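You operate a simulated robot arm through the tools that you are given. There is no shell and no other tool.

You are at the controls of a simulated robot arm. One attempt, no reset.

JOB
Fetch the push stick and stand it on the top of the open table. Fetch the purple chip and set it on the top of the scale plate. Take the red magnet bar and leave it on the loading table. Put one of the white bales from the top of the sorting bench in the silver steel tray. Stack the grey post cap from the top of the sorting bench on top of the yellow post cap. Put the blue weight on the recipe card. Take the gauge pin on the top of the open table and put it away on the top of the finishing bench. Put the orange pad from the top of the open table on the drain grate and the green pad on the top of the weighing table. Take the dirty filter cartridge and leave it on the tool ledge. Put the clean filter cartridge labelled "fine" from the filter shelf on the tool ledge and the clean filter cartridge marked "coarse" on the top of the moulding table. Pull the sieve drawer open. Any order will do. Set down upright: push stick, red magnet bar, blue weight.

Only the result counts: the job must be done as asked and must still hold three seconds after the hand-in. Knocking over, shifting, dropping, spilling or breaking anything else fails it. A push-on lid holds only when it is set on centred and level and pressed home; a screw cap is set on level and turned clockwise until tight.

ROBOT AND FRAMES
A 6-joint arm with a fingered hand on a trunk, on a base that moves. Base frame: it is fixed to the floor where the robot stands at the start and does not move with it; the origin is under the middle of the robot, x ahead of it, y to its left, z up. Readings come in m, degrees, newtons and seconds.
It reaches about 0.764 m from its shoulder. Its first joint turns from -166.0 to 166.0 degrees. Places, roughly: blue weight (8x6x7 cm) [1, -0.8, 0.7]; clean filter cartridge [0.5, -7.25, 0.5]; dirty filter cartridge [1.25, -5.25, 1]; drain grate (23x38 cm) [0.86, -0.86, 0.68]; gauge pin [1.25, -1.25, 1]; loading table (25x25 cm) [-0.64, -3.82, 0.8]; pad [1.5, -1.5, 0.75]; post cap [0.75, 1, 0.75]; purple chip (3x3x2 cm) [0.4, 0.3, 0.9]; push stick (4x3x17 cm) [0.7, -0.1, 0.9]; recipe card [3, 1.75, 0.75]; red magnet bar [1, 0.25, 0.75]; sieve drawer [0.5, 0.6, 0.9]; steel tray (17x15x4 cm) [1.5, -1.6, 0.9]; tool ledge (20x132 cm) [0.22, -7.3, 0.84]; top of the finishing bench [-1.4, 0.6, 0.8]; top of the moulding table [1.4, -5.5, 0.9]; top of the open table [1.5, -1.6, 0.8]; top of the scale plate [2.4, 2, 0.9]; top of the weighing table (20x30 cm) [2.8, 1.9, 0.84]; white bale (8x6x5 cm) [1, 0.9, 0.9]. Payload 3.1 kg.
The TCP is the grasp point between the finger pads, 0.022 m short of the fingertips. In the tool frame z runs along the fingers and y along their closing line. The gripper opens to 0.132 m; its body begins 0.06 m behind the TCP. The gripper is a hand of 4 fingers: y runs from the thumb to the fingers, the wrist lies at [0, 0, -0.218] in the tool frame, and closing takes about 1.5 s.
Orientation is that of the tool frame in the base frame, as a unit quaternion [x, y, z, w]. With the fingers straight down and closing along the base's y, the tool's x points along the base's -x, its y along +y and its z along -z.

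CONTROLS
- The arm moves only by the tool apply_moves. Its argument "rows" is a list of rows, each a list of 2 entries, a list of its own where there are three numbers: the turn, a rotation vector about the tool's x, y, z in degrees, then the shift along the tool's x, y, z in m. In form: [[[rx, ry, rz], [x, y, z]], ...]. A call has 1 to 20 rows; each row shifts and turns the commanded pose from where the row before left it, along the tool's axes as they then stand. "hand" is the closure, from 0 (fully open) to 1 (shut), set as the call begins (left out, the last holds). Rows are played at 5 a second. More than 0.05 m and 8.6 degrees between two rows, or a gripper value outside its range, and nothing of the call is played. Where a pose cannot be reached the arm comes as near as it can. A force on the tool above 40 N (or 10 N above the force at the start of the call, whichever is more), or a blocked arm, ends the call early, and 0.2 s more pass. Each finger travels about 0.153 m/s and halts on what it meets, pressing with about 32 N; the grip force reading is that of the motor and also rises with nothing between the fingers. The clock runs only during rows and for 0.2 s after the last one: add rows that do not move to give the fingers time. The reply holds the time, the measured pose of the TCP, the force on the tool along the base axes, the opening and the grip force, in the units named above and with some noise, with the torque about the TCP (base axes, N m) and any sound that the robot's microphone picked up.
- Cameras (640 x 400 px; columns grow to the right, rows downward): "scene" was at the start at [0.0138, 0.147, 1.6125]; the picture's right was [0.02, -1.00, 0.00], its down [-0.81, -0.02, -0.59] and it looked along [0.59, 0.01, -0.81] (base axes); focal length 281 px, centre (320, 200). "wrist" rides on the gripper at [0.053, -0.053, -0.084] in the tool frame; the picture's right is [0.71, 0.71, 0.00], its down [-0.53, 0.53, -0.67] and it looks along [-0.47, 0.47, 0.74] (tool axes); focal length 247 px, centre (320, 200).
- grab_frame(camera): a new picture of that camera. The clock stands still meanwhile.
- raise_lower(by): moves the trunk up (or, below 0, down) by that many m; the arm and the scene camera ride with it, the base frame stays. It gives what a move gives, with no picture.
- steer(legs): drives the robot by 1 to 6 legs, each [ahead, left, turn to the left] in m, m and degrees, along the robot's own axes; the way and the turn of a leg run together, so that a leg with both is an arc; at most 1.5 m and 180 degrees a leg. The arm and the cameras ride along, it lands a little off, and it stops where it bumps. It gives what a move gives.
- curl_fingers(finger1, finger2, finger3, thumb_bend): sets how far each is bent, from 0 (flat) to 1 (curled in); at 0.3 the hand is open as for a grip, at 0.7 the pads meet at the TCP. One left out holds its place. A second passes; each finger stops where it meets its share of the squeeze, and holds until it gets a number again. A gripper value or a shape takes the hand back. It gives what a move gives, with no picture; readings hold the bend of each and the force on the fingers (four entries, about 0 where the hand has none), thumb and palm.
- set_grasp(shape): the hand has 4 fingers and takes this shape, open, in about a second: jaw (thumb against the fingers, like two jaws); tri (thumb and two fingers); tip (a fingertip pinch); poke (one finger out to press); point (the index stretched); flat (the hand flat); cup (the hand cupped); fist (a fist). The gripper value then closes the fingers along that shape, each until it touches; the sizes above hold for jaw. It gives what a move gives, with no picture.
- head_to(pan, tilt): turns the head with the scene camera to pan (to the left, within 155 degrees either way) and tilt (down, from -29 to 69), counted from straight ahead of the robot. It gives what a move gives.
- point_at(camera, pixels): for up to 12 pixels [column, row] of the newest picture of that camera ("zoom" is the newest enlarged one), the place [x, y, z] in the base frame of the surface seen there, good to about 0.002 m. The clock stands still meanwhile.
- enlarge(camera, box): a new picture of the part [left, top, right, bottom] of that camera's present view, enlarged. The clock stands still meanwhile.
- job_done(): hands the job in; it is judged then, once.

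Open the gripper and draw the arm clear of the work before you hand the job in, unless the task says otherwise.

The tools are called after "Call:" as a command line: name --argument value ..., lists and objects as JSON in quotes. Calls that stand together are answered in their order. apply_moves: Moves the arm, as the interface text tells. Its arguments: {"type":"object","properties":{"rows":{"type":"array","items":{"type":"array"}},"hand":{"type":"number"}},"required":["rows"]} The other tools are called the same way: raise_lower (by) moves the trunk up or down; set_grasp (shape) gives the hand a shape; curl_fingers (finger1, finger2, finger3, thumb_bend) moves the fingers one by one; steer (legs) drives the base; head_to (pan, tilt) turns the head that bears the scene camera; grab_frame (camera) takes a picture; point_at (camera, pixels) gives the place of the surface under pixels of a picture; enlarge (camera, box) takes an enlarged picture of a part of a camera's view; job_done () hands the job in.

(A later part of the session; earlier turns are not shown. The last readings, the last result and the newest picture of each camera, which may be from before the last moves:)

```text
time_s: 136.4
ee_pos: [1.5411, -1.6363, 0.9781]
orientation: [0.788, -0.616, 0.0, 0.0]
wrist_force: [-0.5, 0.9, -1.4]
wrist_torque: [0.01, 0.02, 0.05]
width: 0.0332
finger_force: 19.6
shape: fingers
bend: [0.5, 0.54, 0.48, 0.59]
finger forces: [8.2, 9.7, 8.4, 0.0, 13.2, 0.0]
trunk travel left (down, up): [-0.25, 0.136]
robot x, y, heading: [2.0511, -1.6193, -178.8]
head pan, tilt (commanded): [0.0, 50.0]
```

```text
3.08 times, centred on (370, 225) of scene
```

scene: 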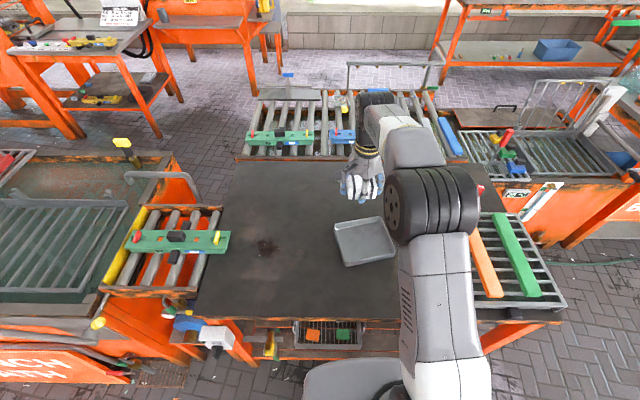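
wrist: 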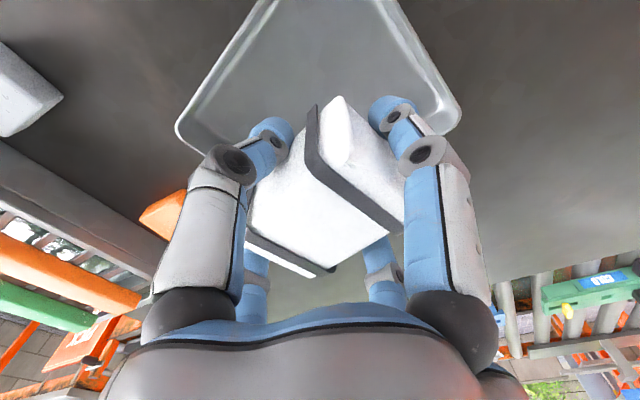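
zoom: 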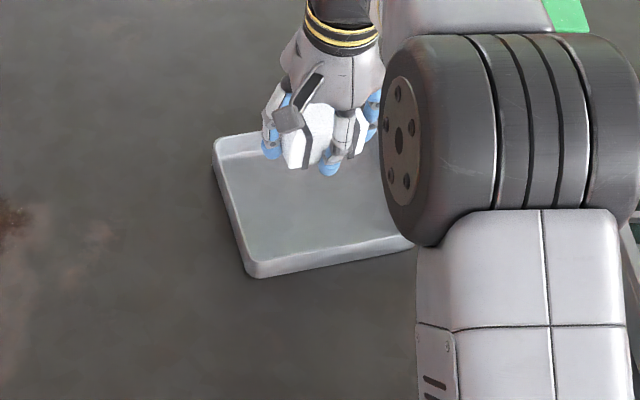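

Tray appears centred in the wrist view. I descend the bale into the tray.

Call:
apply_moves --rows '[[[0, 0, 0], [0, 0, 0.04]], [[0, 0, 0], [0, 0, 0.03]], [[0, 0, 0], [0, 0, 0.015]], [[0, 0, 0], [0, 0, 0.005]]]'

Call:
grab_frame --camera "wrist"

```text
time_s: 137.4
ee_pos: [1.5405, -1.6353, 0.8864]
orientation: [0.788, -0.616, 0.001, 0.0]
wrist_force: [-0.1, -1.2, -1.1]
wrist_torque: [-0.01, -0.02, 0.02]
width: 0.0333
finger_force: 20.4
shape: fingers
bend: [0.5, 0.54, 0.48, 0.59]
finger forces: [8.4, 9.7, 8.4, 0.0, 13.3, 0.0]
trunk travel left (down, up): [-0.25, 0.136]
robot x, y, heading: [2.0484, -1.6175, -179.1]
head pan, tilt (commanded): [0.0, 50.0]
```

```text
taken
```

wrist: 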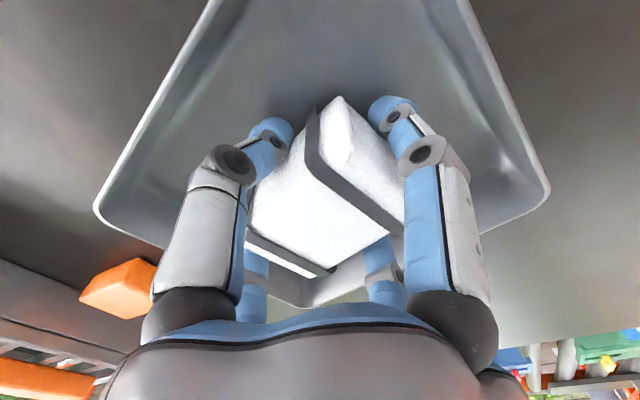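

No contact yet; I lower in 2 mm steps.

Call:
apply_moves --rows '[[[0, 0, 0], [0, 0, 0.002]], [[0, 0, 0], [0, 0, 0.002]]]'

Call:
apply_moves --rows '[[[0, 0, 0], [0, 0, 0.002]]]'

```text
time_s: 138.0
ee_pos: [1.5403, -1.6365, 0.8832]
orientation: [0.787, -0.616, 0.001, 0.001]
wrist_force: [0.5, 0.9, 2.6]
wrist_torque: [-0.08, 0.02, 0.03]
width: 0.0335
finger_force: 21.1
shape: fingers
bend: [0.5, 0.54, 0.48, 0.59]
finger forces: [10.0, 11.3, 8.3, 0.0, 13.4, 0.1]
trunk travel left (down, up): [-0.25, 0.136]
robot x, y, heading: [2.0519, -1.6159, -178.9]
head pan, tilt (commanded): [0.0, 50.0]
```

```text
time_s: 138.4
ee_pos: [1.5402, -1.6361, 0.8829]
orientation: [0.788, -0.615, -0.002, 0.001]
wrist_force: [-0.3, 1.1, 13.6]
wrist_torque: [-0.48, -0.02, 0.01]
width: 0.0331
finger_force: 27.0
shape: fingers
bend: [0.5, 0.54, 0.48, 0.59]
finger forces: [19.2, 12.8, 8.7, 0.1, 13.5, 0.0]
trunk travel left (down, up): [-0.25, 0.136]
robot x, y, heading: [2.0517, -1.6202, -179.2]
head pan, tilt (commanded): [0.0, 50.0]
```

Contact made. I release with a small opening of each finger.

Call:
curl_fingers --finger1 0.45 --finger2 0.49 --finger3 0.43 --thumb_bend 0.53

Call:
grab_frame --camera "wrist"

```text
time_s: 139.4
ee_pos: [1.5409, -1.6353, 0.8825]
orientation: [0.788, -0.615, -0.001, 0.0]
wrist_force: [-0.7, 2.4, 18.7]
wrist_torque: [-0.01, 0.25, -0.03]
width: 0.0415
finger_force: 9.3
shape: fingers
bend: [0.45, 0.51, 0.43, 0.55]
finger forces: [0.0, 11.5, 0.0, 0.0, 6.5, 0.1]
trunk travel left (down, up): [-0.25, 0.136]
robot x, y, heading: [2.0507, -1.6175, -179.2]
head pan, tilt (commanded): [0.0, 50.0]
```

```text
taken
```

wrist: 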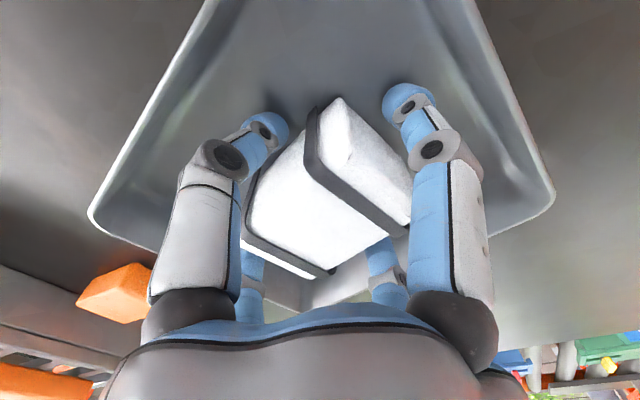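

Finger 2 and thumb still carry force; I raise 5 mm to relieve and re-read.

Call:
apply_moves --rows '[[[0, 0, 0], [0, 0, -0.003]], [[0, 0, 0], [0, 0, -0.002]]]'

Call:
curl_fingers --finger1 0.44 --finger2 0.48 --finger3 0.42 --thumb_bend 0.52

Call:
grab_frame --camera "wrist"

```text
time_s: 140.0
ee_pos: [1.5394, -1.6377, 0.8843]
orientation: [0.789, -0.615, 0.0, 0.0]
wrist_force: [0.3, 0.5, -0.1]
wrist_torque: [0.0, 0.01, -0.01]
width: 0.0434
finger_force: 0.0
shape: fingers
bend: [0.45, 0.49, 0.43, 0.53]
finger forces: [0.0, 0.0, 0.1, 0.2, 0.0, 0.1]
trunk travel left (down, up): [-0.25, 0.136]
robot x, y, heading: [2.0491, -1.6199, -179.1]
head pan, tilt (commanded): [0.0, 50.0]
```

```text
time_s: 141.0
ee_pos: [1.5394, -1.6372, 0.8857]
orientation: [0.788, -0.616, -0.001, 0.0]
wrist_force: [0.4, 0.1, 0.2]
wrist_torque: [0.03, 0.02, 0.03]
width: 0.0456
finger_force: 0.0
shape: fingers
bend: [0.44, 0.48, 0.42, 0.52]
finger forces: [0.0, 0.1, 0.0, 0.0, 0.0, 0.0]
trunk travel left (down, up): [-0.25, 0.136]
robot x, y, heading: [2.047, -1.6176, -178.9]
head pan, tilt (commanded): [0.0, 50.0]
```

```text
taken
```

wrist: 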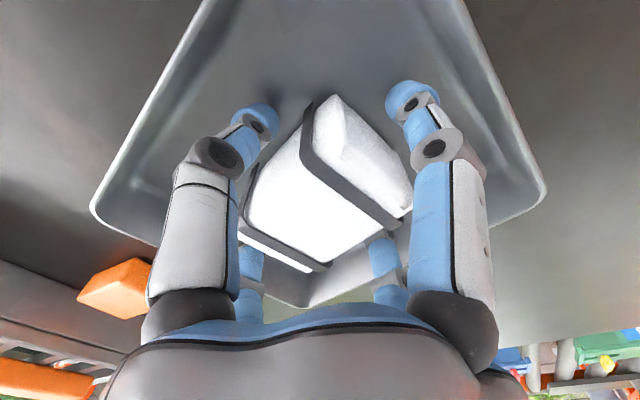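

All finger forces are zero; I lift the hand and raise out.

Call:
apply_moves --rows '[[[0, 0, 0], [0, 0, -0.01]], [[0, 0, 0], [0, 0, -0.02]], [[0, 0, 0], [0, 0, -0.03]], [[0, 0, 0], [0, 0, -0.04]], [[0, 0, 0], [0, 0, -0.045]], [[0, 0, 0], [0, 0, -0.045]]]'

Call:
grab_frame --camera "wrist"

```text
time_s: 142.4
ee_pos: [1.5398, -1.6371, 1.0761]
orientation: [0.788, -0.615, 0.0, 0.0]
wrist_force: [1.0, 0.6, -0.1]
wrist_torque: [0.02, 0.0, -0.03]
width: 0.046
finger_force: 0.0
shape: fingers
bend: [0.44, 0.48, 0.42, 0.52]
finger forces: [0.0, 0.0, 0.0, 0.1, 0.0, 0.0]
trunk travel left (down, up): [-0.25, 0.136]
robot x, y, heading: [2.0501, -1.6192, -179.0]
head pan, tilt (commanded): [0.0, 50.0]
```

```text
taken
```

wrist: 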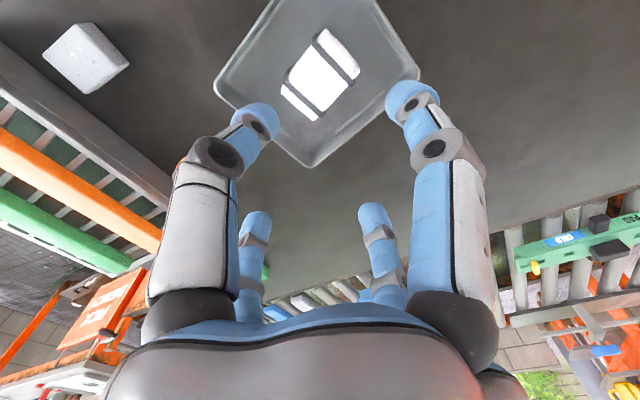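

The bale rests in the tray. Next the blue weight: I retract the arm, realign the hand (+13°), open it, and drive to the grate's far side at about (1.36,−0.80).

Call:
apply_moves --rows '[[[0, 0, 0], [0.0068, -0.0447, 0]], [[0, 0, 0], [0.0068, -0.0447, 0]], [[0, 0, 0], [0.0068, -0.0447, 0]], [[0, 0, 0], [0.0068, -0.0447, 0]], [[0, 0, 6.5], [0, 0, 0]], [[0, 0, 6.5], [0, 0, 0]]]' --hand 0

Call:
steer --legs '[[0, -0.82, -1.0], [0.66, 0, 0]]'

Call:
head_to --pan 0 --tilt 60

Call:
grab_frame --camera "scene"

Call:
grab_frame --camera "wrist"

```text
time_s: 143.8
ee_pos: [1.7217, -1.6191, 1.0766]
orientation: [0.713, -0.701, 0.0, 0.0]
wrist_force: [0.0, 0.4, -0.3]
wrist_torque: [-0.03, 0.0, 0.01]
width: 0.1318
finger_force: 0.0
shape: jaw
bend: [0.3, 0.3, 0.3, 0.3]
finger forces: [0.0, 0.0, 0.1, 0.1, 0.0, 0.0]
trunk travel left (down, up): [-0.25, 0.136]
robot x, y, heading: [2.049, -1.6183, -179.1]
head pan, tilt (commanded): [0.0, 50.0]
```

```text
time_s: 151.5
ee_pos: [1.0443, -0.7719, 1.0751]
orientation: [-0.704, 0.71, 0.0, 0.0]
wrist_force: [0.8, -0.9, -0.9]
wrist_torque: [0.0, 0.01, 0.0]
width: 0.132
finger_force: 0.0
shape: jaw
bend: [0.3, 0.3, 0.3, 0.3]
finger forces: [0.0, 0.0, 0.0, 0.1, 0.0, 0.0]
trunk travel left (down, up): [-0.25, 0.136]
robot x, y, heading: [1.3778, -0.7804, 179.5]
head pan, tilt (commanded): [0.0, 50.0]
```

```text
time_s: 152.2
ee_pos: [1.0444, -0.7713, 1.0755]
orientation: [-0.705, 0.71, 0.0, 0.0]
wrist_force: [0.1, 0.0, -0.4]
wrist_torque: [0.0, 0.01, 0.01]
width: 0.1319
finger_force: 0.1
shape: jaw
bend: [0.3, 0.3, 0.3, 0.3]
finger forces: [0.0, 0.0, 0.1, 0.0, 0.0, 0.0]
trunk travel left (down, up): [-0.25, 0.136]
robot x, y, heading: [1.3754, -0.7767, 179.5]
head pan, tilt (commanded): [0.0, 60.0]
```

```text
taken
```

scene: 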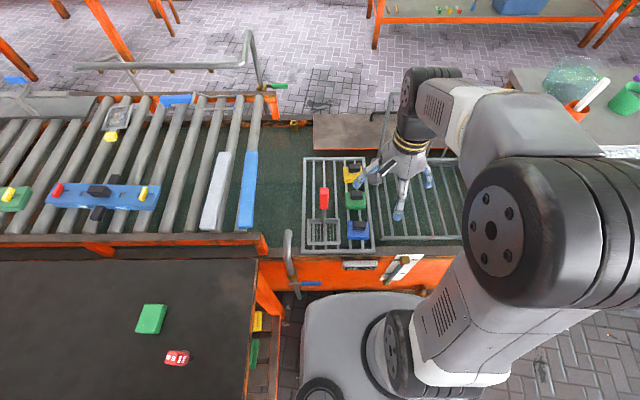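

```text
taken
```

wrist: 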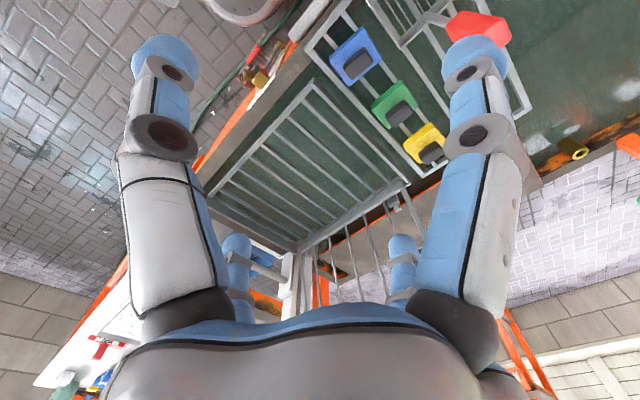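

I zoom in on the grate with the weights and measure the blue weight.

Call:
enlarge --camera "scene" --box '[290, 140, 410, 270]'

Call:
point_at --camera "zoom" --pixels '[[230, 255], [230, 235], [205, 255], [255, 258], [230, 275], [230, 290], [220, 195], [220, 165], [220, 110], [110, 200], [110, 290], [150, 100]]'

Call:
enlarge --camera "wrist" --box '[290, 0, 490, 180]'

Call:
point_at --camera "zoom" --pixels '[[165, 110], [195, 135], [150, 140], [210, 80], [130, 150], [250, 130], [190, 165], [180, 185], [300, 200], [100, 120], [260, 60], [320, 60]]'

```text
3.08 times, centred on (350, 205) of scene
```

zoom: 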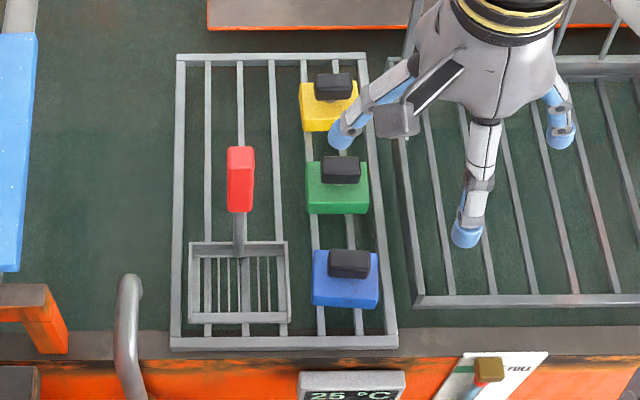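

```text
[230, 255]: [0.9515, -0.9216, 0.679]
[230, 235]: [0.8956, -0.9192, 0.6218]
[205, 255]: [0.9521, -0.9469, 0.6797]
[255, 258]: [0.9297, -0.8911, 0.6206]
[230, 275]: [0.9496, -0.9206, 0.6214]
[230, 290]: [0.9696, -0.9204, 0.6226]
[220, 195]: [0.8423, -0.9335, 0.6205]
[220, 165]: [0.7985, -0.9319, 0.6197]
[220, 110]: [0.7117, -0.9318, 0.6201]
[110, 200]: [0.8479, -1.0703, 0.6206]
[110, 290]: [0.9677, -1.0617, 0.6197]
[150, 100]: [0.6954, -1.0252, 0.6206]
```

```text
2.22 times, centred on (390, 90) of wrist
```

zoom: 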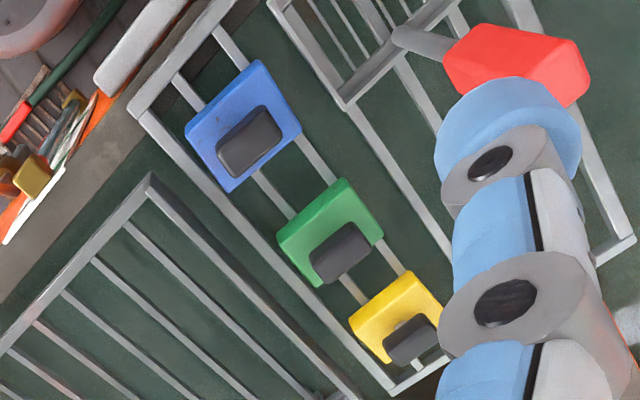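

```text
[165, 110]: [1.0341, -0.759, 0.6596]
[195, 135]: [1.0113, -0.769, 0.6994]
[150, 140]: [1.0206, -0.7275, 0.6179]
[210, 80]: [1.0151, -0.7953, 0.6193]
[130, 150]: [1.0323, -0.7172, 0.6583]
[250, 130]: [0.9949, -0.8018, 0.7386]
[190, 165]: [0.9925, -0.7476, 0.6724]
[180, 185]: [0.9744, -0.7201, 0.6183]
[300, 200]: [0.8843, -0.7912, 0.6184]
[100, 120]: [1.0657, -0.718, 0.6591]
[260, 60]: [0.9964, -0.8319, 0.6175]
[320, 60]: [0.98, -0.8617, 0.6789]
```

I point at the blue weight's own corners and knob in this zoom.

Call:
point_at --camera "zoom" --pixels '[[256, 70], [293, 122], [232, 180], [195, 128], [250, 138], [232, 128], [268, 112], [278, 128], [225, 160], [235, 170], [260, 185], [215, 110]]'

Call:
enlarge --camera "scene" --box '[340, 210, 370, 245]'

Call:
point_at --camera "zoom" --pixels '[[320, 200], [250, 150], [400, 150], [250, 230], [400, 230], [200, 250], [430, 250], [320, 290], [320, 180], [320, 120]]'

```text
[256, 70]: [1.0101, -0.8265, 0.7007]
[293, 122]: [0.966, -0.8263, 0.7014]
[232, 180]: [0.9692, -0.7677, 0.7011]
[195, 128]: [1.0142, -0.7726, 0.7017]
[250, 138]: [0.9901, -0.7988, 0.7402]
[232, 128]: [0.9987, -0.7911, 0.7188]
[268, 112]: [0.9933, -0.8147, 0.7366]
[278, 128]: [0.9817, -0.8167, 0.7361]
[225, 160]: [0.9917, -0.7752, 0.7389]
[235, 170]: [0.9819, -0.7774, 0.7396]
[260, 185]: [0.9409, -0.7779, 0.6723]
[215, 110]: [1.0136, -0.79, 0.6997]
```

```text
11.43 times, centred on (355, 228) of scene
```

zoom: 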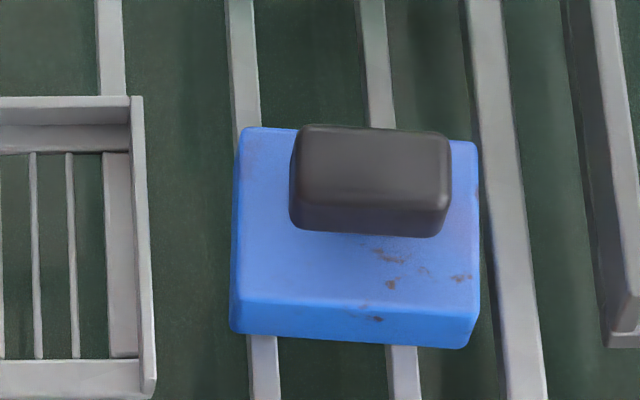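

```text
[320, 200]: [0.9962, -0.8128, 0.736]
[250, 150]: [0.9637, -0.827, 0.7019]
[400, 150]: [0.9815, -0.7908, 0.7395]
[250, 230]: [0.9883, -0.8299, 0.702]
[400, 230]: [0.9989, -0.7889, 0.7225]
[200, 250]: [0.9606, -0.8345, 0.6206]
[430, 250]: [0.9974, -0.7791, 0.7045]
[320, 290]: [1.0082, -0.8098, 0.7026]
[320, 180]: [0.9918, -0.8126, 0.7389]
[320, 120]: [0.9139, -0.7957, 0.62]
```

The blue weight's knob centre is ≈[0.988,−0.797], top 0.7395. I check the red fork handle's position for clearance.

Call:
point_at --camera "scene" --pixels '[[324, 192], [324, 198], [324, 205], [323, 215], [323, 220], [338, 225], [310, 225], [345, 259]]'

```text
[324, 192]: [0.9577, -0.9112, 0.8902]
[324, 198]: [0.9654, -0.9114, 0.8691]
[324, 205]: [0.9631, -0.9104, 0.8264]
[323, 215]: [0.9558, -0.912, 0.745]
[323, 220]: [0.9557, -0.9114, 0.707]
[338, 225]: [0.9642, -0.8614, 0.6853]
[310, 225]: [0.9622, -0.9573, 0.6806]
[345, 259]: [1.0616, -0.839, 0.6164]
```

The fork handle stands at [0.957,−0.911], 11 cm from the knob; clearance suffices with half-closed fingers. I pre-curl to 0.42, move above the knob, then lower trunk by 0.2.

Call:
curl_fingers --finger1 0.42 --finger2 0.42 --finger3 0.42 --thumb_bend 0.42

Call:
apply_moves --rows '[[[0, 0, 0], [0.0132, 0.028, 0]], [[0, 0, 0], [0.0132, 0.028, 0]]]'

Call:
raise_lower --by -0.2

Call:
grab_frame --camera "wrist"

```text
time_s: 153.2
ee_pos: [1.045, -0.7721, 1.0768]
orientation: [-0.704, 0.71, 0.0, 0.0]
wrist_force: [0.1, 1.0, 0.5]
wrist_torque: [0.01, 0.03, -0.03]
width: 0.0602
finger_force: 0.2
shape: fingers
bend: [0.42, 0.42, 0.42, 0.42]
finger forces: [0.0, 0.0, 0.1, 0.0, 0.0, 0.0]
trunk travel left (down, up): [-0.25, 0.136]
robot x, y, heading: [1.3769, -0.7788, 179.2]
head pan, tilt (commanded): [0.0, 60.0]
```

```text
time_s: 153.8
ee_pos: [0.9875, -0.7974, 1.0748]
orientation: [-0.704, 0.71, 0.0, 0.0]
wrist_force: [-0.3, 0.9, 0.1]
wrist_torque: [0.01, -0.02, -0.01]
width: 0.0604
finger_force: 0.1
shape: fingers
bend: [0.42, 0.42, 0.42, 0.42]
finger forces: [0.1, 0.0, 0.1, 0.0, 0.0, 0.1]
trunk travel left (down, up): [-0.25, 0.136]
robot x, y, heading: [1.3777, -0.7803, 179.4]
head pan, tilt (commanded): [0.0, 60.0]
```

```text
time_s: 156.0
ee_pos: [0.9878, -0.7964, 0.8752]
orientation: [-0.705, 0.71, 0.0, 0.0]
wrist_force: [-0.1, -0.2, 0.7]
wrist_torque: [0.0, -0.02, -0.01]
width: 0.0603
finger_force: 0.0
shape: fingers
bend: [0.42, 0.42, 0.42, 0.42]
finger forces: [0.0, 0.1, 0.0, 0.1, 0.0, 0.1]
trunk travel left (down, up): [-0.05, 0.336]
robot x, y, heading: [1.3711, -0.7801, 179.4]
head pan, tilt (commanded): [0.0, 60.0]
```

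```text
taken
```

wrist: 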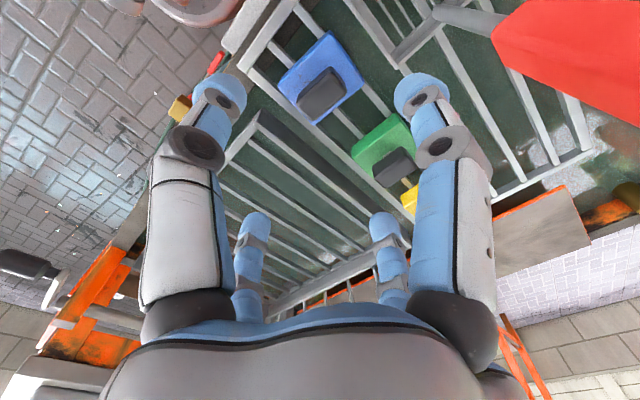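

The knob is on-axis at (320,93). I descend to z≈0.728 and close.

Call:
apply_moves --rows '[[[0, 0, 0], [0, 0, 0.04]], [[0, 0, 0], [0, 0, 0.04]], [[0, 0, 0], [0, 0, 0.035]], [[0, 0, 0], [0, 0, 0.02]], [[0, 0, 0], [0, 0, 0.011]]]'

Call:
curl_fingers --finger1 0.7 --finger2 0.7 --finger3 0.7 --thumb_bend 0.7

Call:
grab_frame --camera "wrist"

```text
time_s: 157.2
ee_pos: [0.9894, -0.7977, 0.73]
orientation: [-0.704, 0.71, 0.0, 0.0]
wrist_force: [0.2, 0.0, -0.2]
wrist_torque: [-0.03, 0.01, 0.01]
width: 0.0604
finger_force: 0.1
shape: fingers
bend: [0.42, 0.42, 0.42, 0.42]
finger forces: [0.1, 0.1, 0.1, 0.0, 0.0, 0.0]
trunk travel left (down, up): [-0.05, 0.336]
robot x, y, heading: [1.3766, -0.7783, 179.4]
head pan, tilt (commanded): [0.0, 60.0]
```

```text
time_s: 158.2
ee_pos: [0.9905, -0.7969, 0.7306]
orientation: [-0.705, 0.709, 0.0, 0.0]
wrist_force: [-1.9, 1.5, 2.3]
wrist_torque: [0.04, 0.15, -0.18]
width: 0.0189
finger_force: 14.4
shape: fingers
bend: [0.56, 0.56, 0.54, 0.67]
finger forces: [8.2, 8.6, 8.9, 0.1, 3.7, 0.1]
trunk travel left (down, up): [-0.05, 0.336]
robot x, y, heading: [1.372, -0.7777, 179.5]
head pan, tilt (commanded): [0.0, 60.0]
```

```text
taken
```

wrist: 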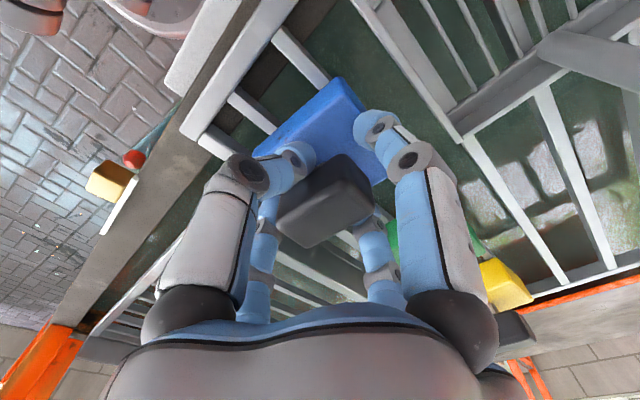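

The thumb presses only 3.7 N; I bend it further for a firmer grip, then lift a little to test.

Call:
curl_fingers --thumb_bend 0.85 --finger2 0.75

Call:
apply_moves --rows '[[[0, 0, 0], [0, 0, -0.01]], [[0, 0, 0], [0, 0, -0.02]], [[0, 0, 0], [0, 0, -0.03]], [[0, 0, 0], [0, 0, 0]]]'

Call:
grab_frame --camera "wrist"

```text
time_s: 159.2
ee_pos: [0.9911, -0.7969, 0.7303]
orientation: [-0.705, 0.71, 0.001, 0.0]
wrist_force: [0.7, 1.2, 2.1]
wrist_torque: [-0.03, 0.22, -0.11]
width: 0.0186
finger_force: 25.2
shape: fingers
bend: [0.56, 0.56, 0.54, 0.67]
finger forces: [11.1, 9.7, 11.1, 0.0, 17.9, 0.0]
trunk travel left (down, up): [-0.05, 0.336]
robot x, y, heading: [1.3748, -0.7793, 179.4]
head pan, tilt (commanded): [0.0, 60.0]
```

```text
time_s: 160.2
ee_pos: [0.9888, -0.7988, 0.7893]
orientation: [-0.705, 0.71, -0.001, 0.001]
wrist_force: [-0.1, 0.8, -10.3]
wrist_torque: [-0.03, -0.07, 0.0]
width: 0.0177
finger_force: 20.8
shape: fingers
bend: [0.56, 0.59, 0.54, 0.73]
finger forces: [9.6, 9.2, 11.1, 0.0, 11.0, 0.1]
trunk travel left (down, up): [-0.05, 0.336]
robot x, y, heading: [1.3758, -0.78, 179.4]
head pan, tilt (commanded): [0.0, 60.0]
```

```text
taken
```

wrist: 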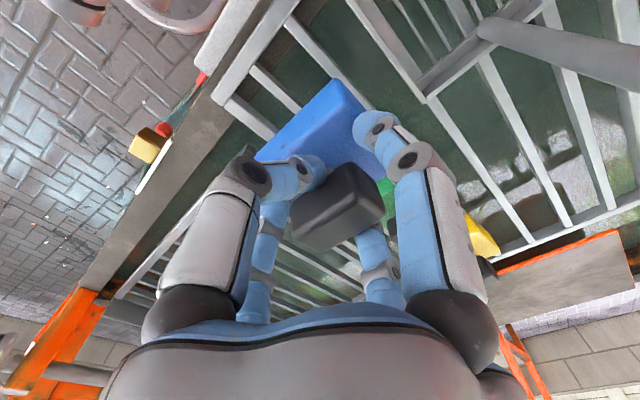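

The weight (≈10 N) lifted; the grip shifted slightly. I check stability with another small lift and a look.

Call:
apply_moves --rows '[[[0, 0, 0], [0, 0, -0.03]], [[0, 0, 0], [0, 0, -0.03]], [[0, 0, 0], [0, 0, 0]], [[0, 0, 0], [0, 0, 0]]]'

Call:
enlarge --camera "wrist" --box '[230, 60, 430, 260]'

Call:
enlarge --camera "scene" --box '[280, 100, 440, 240]'

```text
time_s: 161.2
ee_pos: [0.9874, -0.7991, 0.8502]
orientation: [-0.704, 0.71, 0.0, 0.0]
wrist_force: [0.5, 0.7, -10.7]
wrist_torque: [-0.02, -0.08, 0.01]
width: 0.0178
finger_force: 20.2
shape: fingers
bend: [0.56, 0.59, 0.54, 0.73]
finger forces: [9.5, 9.3, 10.8, 0.1, 10.9, 0.1]
trunk travel left (down, up): [-0.05, 0.336]
robot x, y, heading: [1.3746, -0.7817, 179.7]
head pan, tilt (commanded): [0.0, 60.0]
```

```text
2.00 times, centred on (330, 160) of wrist
```

zoom: 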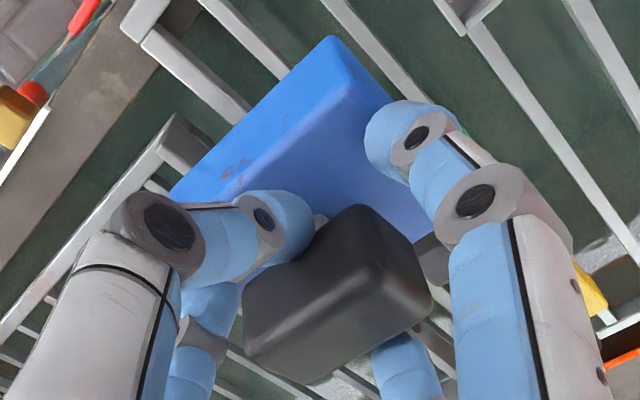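

```text
2.86 times, centred on (360, 170) of scene
```

zoom: 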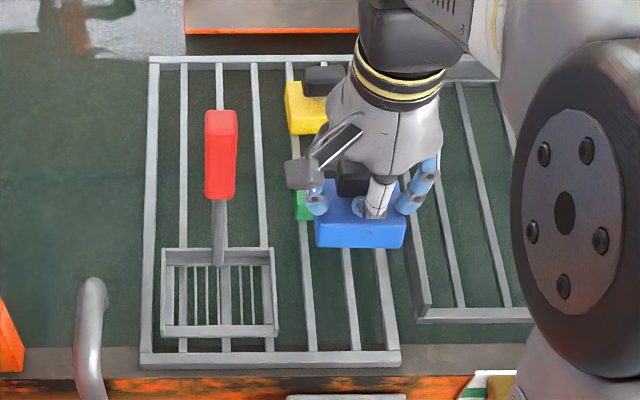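

Readings are steady. I check the body's tilt by pointing at its top surface in the wrist view.

Call:
point_at --camera "wrist" --pixels '[[335, 95], [300, 130], [340, 140], [300, 145], [350, 110], [330, 85], [395, 200], [310, 200], [340, 190], [330, 230], [420, 170]]'

```text
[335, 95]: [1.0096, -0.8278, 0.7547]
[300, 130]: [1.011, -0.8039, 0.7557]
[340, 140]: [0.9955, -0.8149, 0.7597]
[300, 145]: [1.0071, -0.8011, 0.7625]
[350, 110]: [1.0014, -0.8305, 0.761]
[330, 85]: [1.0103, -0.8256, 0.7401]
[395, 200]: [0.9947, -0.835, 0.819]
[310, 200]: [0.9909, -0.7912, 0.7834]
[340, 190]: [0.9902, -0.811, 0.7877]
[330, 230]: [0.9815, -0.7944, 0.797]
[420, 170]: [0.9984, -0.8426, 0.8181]
```

The depths look lower than expected; I cross-check with the scene camera.

Call:
grab_frame --camera "scene"

Call:
point_at --camera "scene" --pixels '[[372, 184], [372, 176], [362, 180], [385, 184], [371, 163], [360, 172], [396, 170], [379, 172]]'

Call:
grab_frame --camera "wrist"

Call:
point_at --camera "wrist" --pixels '[[335, 95], [300, 130], [340, 140], [290, 165], [400, 120], [380, 130], [340, 190], [330, 230], [350, 200], [320, 240]]'

```text
taken
```

scene: 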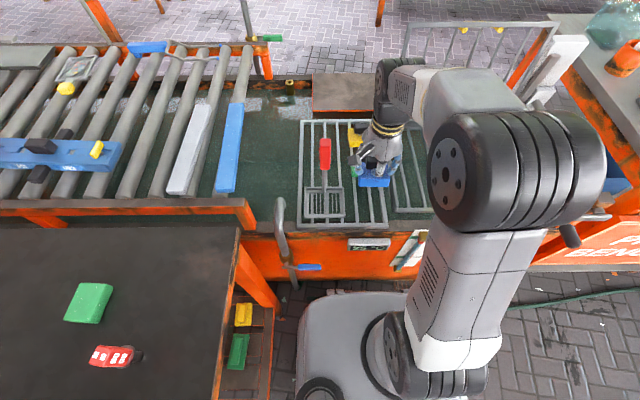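

```text
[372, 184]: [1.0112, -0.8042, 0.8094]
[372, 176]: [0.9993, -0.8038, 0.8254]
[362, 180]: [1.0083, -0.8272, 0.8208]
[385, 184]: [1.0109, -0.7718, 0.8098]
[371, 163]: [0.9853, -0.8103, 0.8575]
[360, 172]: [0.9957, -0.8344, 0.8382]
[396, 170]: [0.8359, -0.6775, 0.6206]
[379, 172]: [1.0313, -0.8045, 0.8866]
```

```text
taken
```

wrist: 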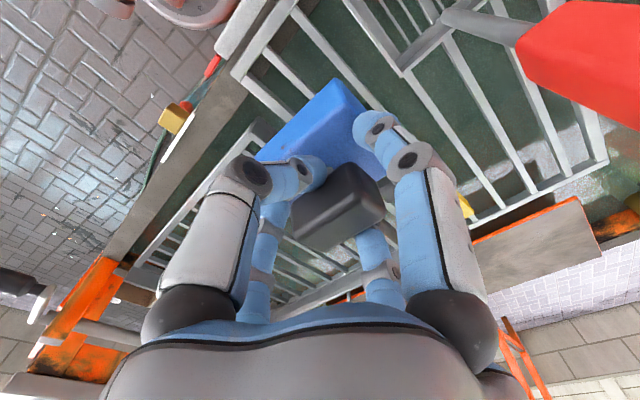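

```text
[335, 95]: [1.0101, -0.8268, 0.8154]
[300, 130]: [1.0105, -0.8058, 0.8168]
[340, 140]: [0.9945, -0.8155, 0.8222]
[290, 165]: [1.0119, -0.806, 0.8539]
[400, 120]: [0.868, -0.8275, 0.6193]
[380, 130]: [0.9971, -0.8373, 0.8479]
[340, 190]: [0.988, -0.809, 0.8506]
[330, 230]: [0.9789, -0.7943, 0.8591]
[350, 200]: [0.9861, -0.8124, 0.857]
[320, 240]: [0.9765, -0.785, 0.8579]
```

With fresh frames the weight is about level (≤ ~8° tilt) and firmly held. I raise the trunk and drive toward the weighing table via x≈1.77, then face it (heading 90°).

Call:
raise_lower --by 0.32

Call:
apply_moves --rows '[[[0, 0, 0], [0, -0.03, 0]], [[0, 0, 0], [0, -0.03, 0]], [[0, 0, 0], [0, -0.03, 0]]]'

Call:
steer --legs '[[-0.4, 0, 0.5], [0, -1.5, 0], [0, -0.72, 0], [0, 0, -90]]'

Call:
head_to --pan -40 --tilt 35

Call:
grab_frame --camera "scene"

```text
time_s: 164.4
ee_pos: [0.9881, -0.7985, 1.1724]
orientation: [-0.704, 0.71, 0.001, 0.0]
wrist_force: [-0.5, 0.3, -10.5]
wrist_torque: [0.0, -0.09, -0.01]
width: 0.0175
finger_force: 20.3
shape: fingers
bend: [0.56, 0.59, 0.54, 0.73]
finger forces: [9.5, 9.3, 10.7, 0.0, 10.9, 0.0]
trunk travel left (down, up): [-0.37, 0.016]
robot x, y, heading: [1.3747, -0.7779, 179.4]
head pan, tilt (commanded): [0.0, 60.0]
```

```text
time_s: 165.2
ee_pos: [1.0826, -0.7982, 1.1732]
orientation: [-0.705, 0.709, 0.001, 0.0]
wrist_force: [1.3, 0.6, -9.1]
wrist_torque: [-0.03, -0.1, -0.01]
width: 0.0178
finger_force: 20.0
shape: fingers
bend: [0.56, 0.58, 0.54, 0.74]
finger forces: [9.2, 8.9, 10.9, 0.1, 10.8, 0.0]
trunk travel left (down, up): [-0.37, 0.016]
robot x, y, heading: [1.3721, -0.7825, 179.5]
head pan, tilt (commanded): [0.0, 60.0]
```

```text
time_s: 182.0
ee_pos: [1.804, 1.7243, 1.1718]
orientation: [0.014, 1.0, -0.001, 0.0]
wrist_force: [0.2, 0.1, -9.7]
wrist_torque: [-0.08, -0.01, -0.01]
width: 0.0179
finger_force: 19.5
shape: fingers
bend: [0.56, 0.58, 0.54, 0.74]
finger forces: [9.7, 9.3, 10.1, 0.1, 10.3, 0.0]
trunk travel left (down, up): [-0.37, 0.016]
robot x, y, heading: [1.8183, 1.4284, 88.2]
head pan, tilt (commanded): [0.0, 60.0]
```

```text
time_s: 183.1
ee_pos: [1.8052, 1.7237, 1.1724]
orientation: [0.014, 1.0, -0.001, 0.0]
wrist_force: [0.9, -0.7, -11.1]
wrist_torque: [-0.07, 0.0, 0.02]
width: 0.0174
finger_force: 19.9
shape: fingers
bend: [0.56, 0.58, 0.54, 0.74]
finger forces: [9.7, 9.1, 10.0, 0.0, 10.3, 0.0]
trunk travel left (down, up): [-0.37, 0.016]
robot x, y, heading: [1.8197, 1.4316, 88.0]
head pan, tilt (commanded): [-40.0, 35.0]
```

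```text
taken
```

scene: 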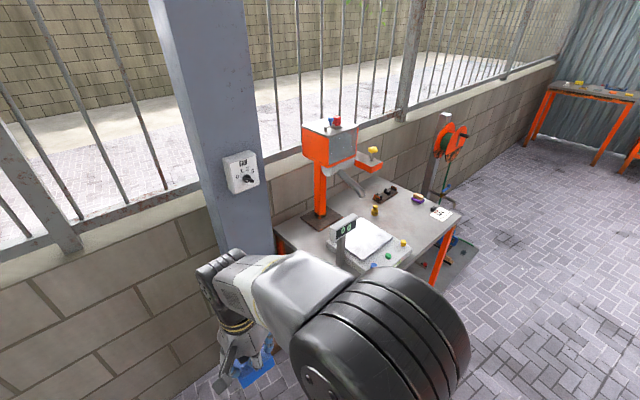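

I zoom on the weighing table to measure the recipe card and the scale.

Call:
enlarge --camera "scene" --box '[270, 100, 480, 290]'

Call:
point_at --camera "scene" --pixels '[[441, 213], [435, 210], [447, 217], [440, 207], [345, 222], [345, 240], [370, 238], [385, 225], [355, 180], [375, 150], [460, 215], [410, 265]]'

```text
2.11 times, centred on (375, 195) of scene
```

zoom: 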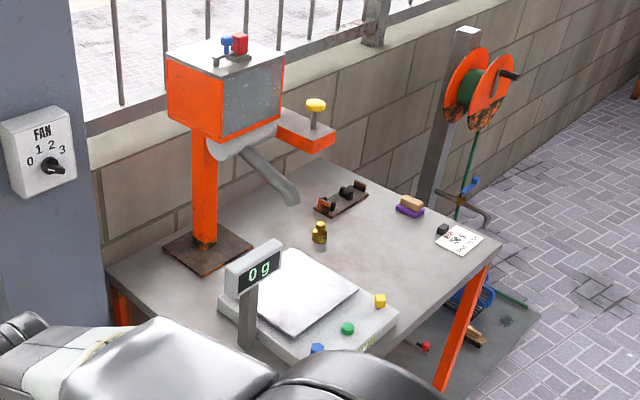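

```text
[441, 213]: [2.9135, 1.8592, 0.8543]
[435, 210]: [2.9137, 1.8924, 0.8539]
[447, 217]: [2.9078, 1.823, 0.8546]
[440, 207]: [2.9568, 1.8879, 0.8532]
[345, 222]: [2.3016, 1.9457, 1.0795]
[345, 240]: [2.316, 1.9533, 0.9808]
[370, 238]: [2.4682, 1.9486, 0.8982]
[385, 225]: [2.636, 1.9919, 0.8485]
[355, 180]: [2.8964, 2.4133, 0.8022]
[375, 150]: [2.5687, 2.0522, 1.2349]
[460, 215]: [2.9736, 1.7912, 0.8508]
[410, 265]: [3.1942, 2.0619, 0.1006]
```

The recipe card centre is ≈[2.914,1.858,0.854]. I drive right along the table to x≈2.86.

Call:
steer --legs '[[0.02, 0, 2.0], [0, -1.04, 0]]'

Call:
head_to --pan 0 --tilt 55

Call:
grab_frame --camera "scene"

Call:
grab_frame --camera "wrist"

```text
time_s: 188.8
ee_pos: [2.8256, 1.7532, 1.1716]
orientation: [-0.009, 1.0, 0.0, 0.001]
wrist_force: [0.4, -0.1, -10.1]
wrist_torque: [-0.05, 0.02, -0.01]
width: 0.0174
finger_force: 20.0
shape: fingers
bend: [0.56, 0.58, 0.54, 0.74]
finger forces: [9.8, 9.2, 10.1, 0.0, 10.5, 0.0]
trunk travel left (down, up): [-0.37, 0.016]
robot x, y, heading: [2.8516, 1.4651, 90.8]
head pan, tilt (commanded): [-40.0, 35.0]
```

```text
time_s: 189.9
ee_pos: [2.8256, 1.752, 1.1731]
orientation: [-0.009, 1.0, -0.001, 0.0]
wrist_force: [0.2, -0.1, -10.7]
wrist_torque: [-0.05, 0.03, 0.01]
width: 0.0176
finger_force: 19.7
shape: fingers
bend: [0.56, 0.58, 0.54, 0.74]
finger forces: [9.6, 9.1, 10.2, 0.1, 10.5, 0.1]
trunk travel left (down, up): [-0.37, 0.016]
robot x, y, heading: [2.8534, 1.4583, 91.2]
head pan, tilt (commanded): [0.0, 55.0]
```

```text
taken
```

scene: 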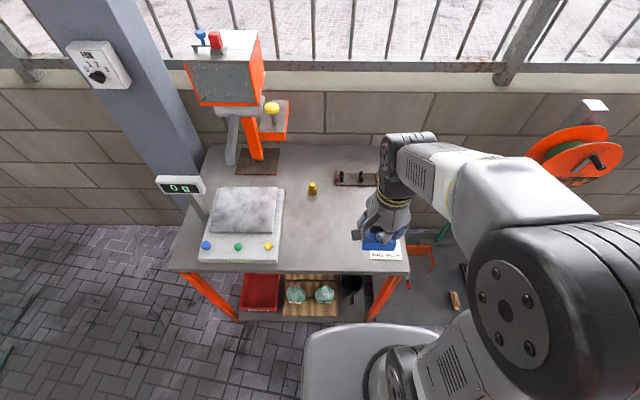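

```text
taken
```

wrist: 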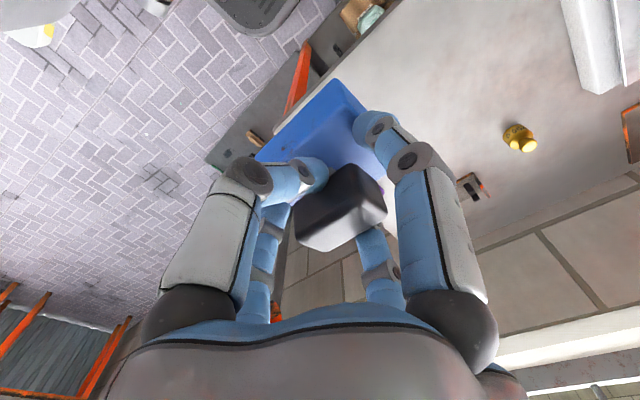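

I zoom on the card near the hand to measure its corners.

Call:
enlarge --camera "scene" --box '[340, 200, 430, 290]'

Call:
point_at --camera "scene" --pixels '[[370, 250], [372, 259], [400, 258], [398, 251], [385, 255], [363, 262], [404, 262], [350, 245]]'

```text
4.44 times, centred on (385, 245) of scene
```

zoom: 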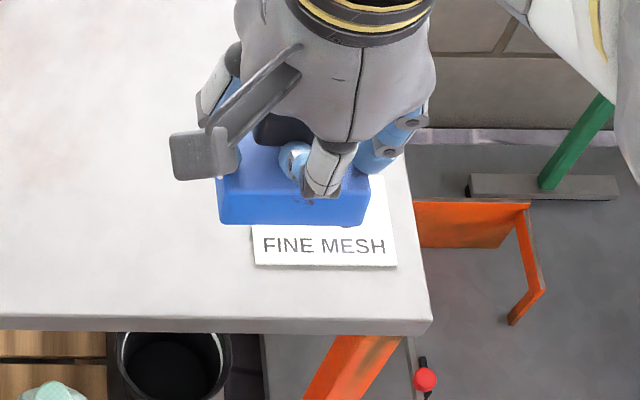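

```text
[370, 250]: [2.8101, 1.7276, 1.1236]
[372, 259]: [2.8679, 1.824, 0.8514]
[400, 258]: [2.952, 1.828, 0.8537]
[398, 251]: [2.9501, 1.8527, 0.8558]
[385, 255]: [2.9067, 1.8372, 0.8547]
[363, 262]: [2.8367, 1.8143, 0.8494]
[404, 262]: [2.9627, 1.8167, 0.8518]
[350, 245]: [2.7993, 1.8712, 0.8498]
```

The card spans x 2.865–2.957, y 1.823–~1.90; a dark eraser lies just beyond. I move above [2.911,1.850] and lower the trunk by 0.2.

Call:
apply_moves --rows '[[[0, 0, 0], [-0.0291, 0.0322, 0]], [[0, 0, 0], [-0.0291, 0.0322, 0]], [[0, 0, 0], [-0.0291, 0.0322, 0]]]'

Call:
raise_lower --by -0.2

Call:
grab_frame --camera "wrist"

Call:
enlarge --camera "scene" --box '[330, 180, 450, 280]'

```text
time_s: 190.7
ee_pos: [2.9119, 1.853, 1.1707]
orientation: [-0.01, 1.0, -0.002, 0.0]
wrist_force: [0.3, 1.8, -9.2]
wrist_torque: [-0.09, -0.03, -0.03]
width: 0.0176
finger_force: 19.7
shape: fingers
bend: [0.56, 0.58, 0.54, 0.74]
finger forces: [9.8, 8.6, 10.0, 0.1, 10.1, 0.0]
trunk travel left (down, up): [-0.37, 0.016]
robot x, y, heading: [2.8527, 1.4593, 90.7]
head pan, tilt (commanded): [0.0, 55.0]
```

```text
time_s: 192.9
ee_pos: [2.9118, 1.852, 0.9712]
orientation: [-0.009, 1.0, 0.0, 0.0]
wrist_force: [-0.1, 0.7, -9.9]
wrist_torque: [-0.05, 0.04, -0.02]
width: 0.0177
finger_force: 19.0
shape: fingers
bend: [0.56, 0.58, 0.54, 0.74]
finger forces: [9.8, 8.6, 10.1, 0.0, 10.1, 0.0]
trunk travel left (down, up): [-0.17, 0.216]
robot x, y, heading: [2.8532, 1.4573, 90.7]
head pan, tilt (commanded): [0.0, 55.0]
```

```text
taken
```

wrist: 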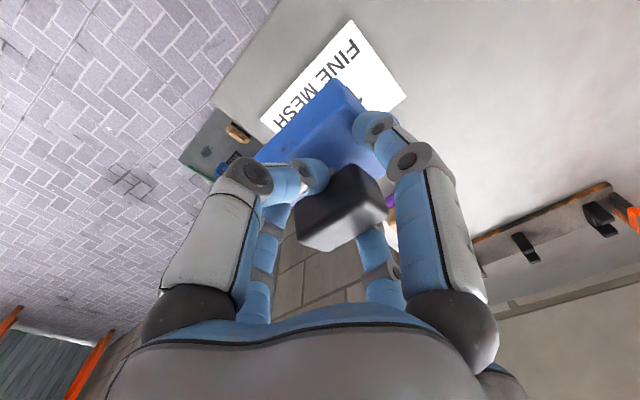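

```text
4.00 times, centred on (390, 230) of scene
```

zoom: 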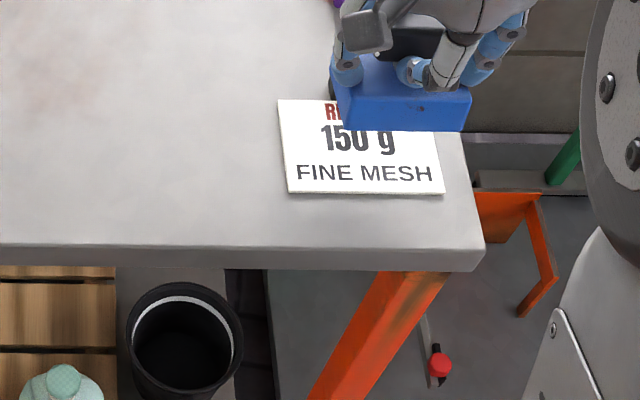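

The card ("RECIPE 150 g FINE MESH") is visible. I point at its corners.

Call:
point_at --camera "zoom" --pixels '[[282, 102], [292, 188], [440, 190], [436, 140], [365, 160], [400, 110], [345, 90], [460, 100], [400, 60]]'

Call:
point_at --camera "wrist" --pixels '[[350, 25], [262, 118], [400, 98], [330, 100], [290, 140], [350, 130]]'

```text
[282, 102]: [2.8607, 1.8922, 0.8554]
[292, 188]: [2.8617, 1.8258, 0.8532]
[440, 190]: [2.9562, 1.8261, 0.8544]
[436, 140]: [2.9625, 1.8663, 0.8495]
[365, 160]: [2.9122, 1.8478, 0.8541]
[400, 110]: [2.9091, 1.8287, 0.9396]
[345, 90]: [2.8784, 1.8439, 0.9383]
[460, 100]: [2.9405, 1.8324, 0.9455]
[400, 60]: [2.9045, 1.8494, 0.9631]
```

```text
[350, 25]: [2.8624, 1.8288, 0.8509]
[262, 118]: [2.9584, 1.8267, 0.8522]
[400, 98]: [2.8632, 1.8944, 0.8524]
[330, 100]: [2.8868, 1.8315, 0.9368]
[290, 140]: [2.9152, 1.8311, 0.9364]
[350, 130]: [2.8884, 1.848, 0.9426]
```

The weight is centred over the card (near edge tilted a little low). I lower 45 mm, then in small steps until contact.

Call:
apply_moves --rows '[[[0, 0, 0], [0, 0, 0.025]], [[0, 0, 0], [0, 0, 0.015]], [[0, 0, 0], [0, 0, 0.005]]]'

Call:
apply_moves --rows '[[[0, 0, 0], [0, 0, 0.003]], [[0, 0, 0], [0, 0, 0.003]]]'

```text
time_s: 193.7
ee_pos: [2.9117, 1.8527, 0.9267]
orientation: [-0.01, 1.0, -0.001, 0.0]
wrist_force: [0.9, 0.6, -9.4]
wrist_torque: [-0.05, 0.0, 0.0]
width: 0.0174
finger_force: 20.0
shape: fingers
bend: [0.56, 0.58, 0.54, 0.75]
finger forces: [9.7, 8.6, 10.4, 0.1, 10.2, 0.0]
trunk travel left (down, up): [-0.17, 0.216]
robot x, y, heading: [2.8533, 1.4613, 91.0]
head pan, tilt (commanded): [0.0, 55.0]
```

```text
time_s: 194.3
ee_pos: [2.9104, 1.8514, 0.9198]
orientation: [-0.01, 1.0, -0.002, 0.0]
wrist_force: [0.1, -0.1, -10.2]
wrist_torque: [-0.1, 0.02, 0.01]
width: 0.0176
finger_force: 19.6
shape: fingers
bend: [0.56, 0.58, 0.54, 0.75]
finger forces: [9.7, 8.7, 10.4, 0.0, 10.3, 0.1]
trunk travel left (down, up): [-0.17, 0.216]
robot x, y, heading: [2.8537, 1.4597, 91.1]
head pan, tilt (commanded): [0.0, 55.0]
```

Still hanging (−10 N). I continue in small steps.

Call:
apply_moves --rows '[[[0, 0, 0], [0, 0, 0.003]], [[0, 0, 0], [0, 0, 0.002]]]'

Call:
apply_moves --rows '[[[0, 0, 0], [0, 0, 0.002]], [[0, 0, 0], [0, 0, 0]]]'

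Call:
apply_moves --rows '[[[0, 0, 0], [0, 0, 0.002]], [[0, 0, 0], [0, 0, 0]]]'

```text
time_s: 194.9
ee_pos: [2.911, 1.8506, 0.9162]
orientation: [-0.009, 1.0, 0.0, 0.0]
wrist_force: [0.3, -1.6, -2.6]
wrist_torque: [0.04, 0.05, 0.04]
width: 0.0177
finger_force: 21.1
shape: fingers
bend: [0.56, 0.58, 0.54, 0.74]
finger forces: [10.8, 7.7, 9.5, 0.0, 14.0, 0.0]
trunk travel left (down, up): [-0.17, 0.216]
robot x, y, heading: [2.8532, 1.4603, 90.8]
head pan, tilt (commanded): [0.0, 55.0]
```

```text
time_s: 195.5
ee_pos: [2.9119, 1.8495, 0.9141]
orientation: [-0.01, 1.0, 0.0, -0.001]
wrist_force: [1.3, -3.2, 1.0]
wrist_torque: [0.05, -0.09, -0.02]
width: 0.0176
finger_force: 22.3
shape: fingers
bend: [0.56, 0.58, 0.54, 0.74]
finger forces: [11.2, 6.9, 10.3, 0.0, 16.3, 0.0]
trunk travel left (down, up): [-0.17, 0.216]
robot x, y, heading: [2.8571, 1.4595, 90.8]
head pan, tilt (commanded): [0.0, 55.0]
```

```text
time_s: 196.1
ee_pos: [2.9108, 1.8508, 0.912]
orientation: [-0.01, 1.0, 0.0, 0.0]
wrist_force: [-1.1, -3.9, 1.9]
wrist_torque: [0.16, -0.1, -0.02]
width: 0.0176
finger_force: 21.8
shape: fingers
bend: [0.56, 0.58, 0.54, 0.74]
finger forces: [10.7, 5.9, 10.0, 0.1, 17.4, 0.0]
trunk travel left (down, up): [-0.17, 0.216]
robot x, y, heading: [2.8555, 1.4587, 90.7]
head pan, tilt (commanded): [0.0, 55.0]
```

The weight is now supported by the card. I open the fingers gently.

Call:
curl_fingers --finger1 0.52 --finger2 0.54 --finger3 0.5 --thumb_bend 0.66

Call:
curl_fingers --finger1 0.42 --finger2 0.42 --finger3 0.42 --thumb_bend 0.42

Call:
grab_frame --camera "wrist"

Call:
enlarge --camera "scene" --box '[330, 180, 450, 280]'

```text
time_s: 197.1
ee_pos: [2.9113, 1.8514, 0.9128]
orientation: [-0.011, 1.0, 0.0, 0.0]
wrist_force: [0.2, 0.9, -0.1]
wrist_torque: [0.01, -0.02, -0.04]
width: 0.0229
finger_force: 0.1
shape: fingers
bend: [0.52, 0.54, 0.5, 0.66]
finger forces: [0.0, 0.1, 0.1, 0.0, 0.0, 0.0]
trunk travel left (down, up): [-0.17, 0.216]
robot x, y, heading: [2.8529, 1.4592, 91.0]
head pan, tilt (commanded): [0.0, 55.0]
```

```text
time_s: 198.1
ee_pos: [2.9115, 1.8511, 0.9117]
orientation: [-0.009, 1.0, 0.0, 0.0]
wrist_force: [0.5, -0.2, 0.2]
wrist_torque: [0.03, 0.0, 0.02]
width: 0.0594
finger_force: 0.1
shape: fingers
bend: [0.42, 0.42, 0.42, 0.42]
finger forces: [0.0, 0.0, 0.0, 0.0, 0.1, 0.1]
trunk travel left (down, up): [-0.17, 0.216]
robot x, y, heading: [2.8554, 1.4616, 90.9]
head pan, tilt (commanded): [0.0, 55.0]
```

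```text
taken
```

wrist: 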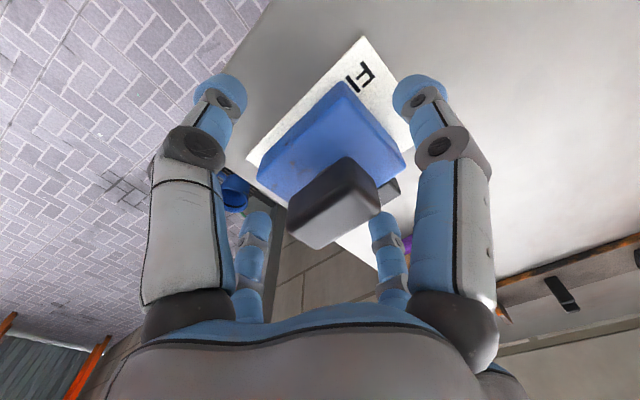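

```text
4.00 times, centred on (390, 230) of scene
```

zoom: 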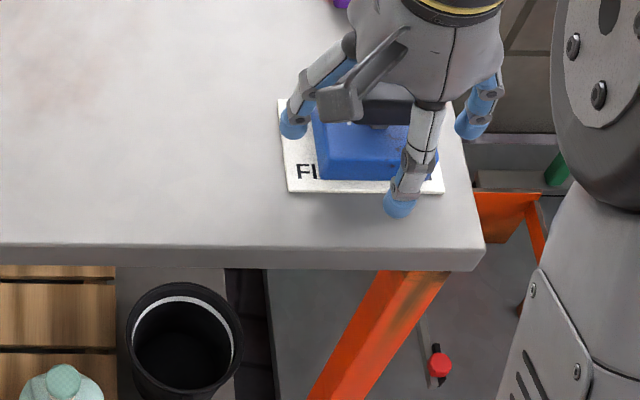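

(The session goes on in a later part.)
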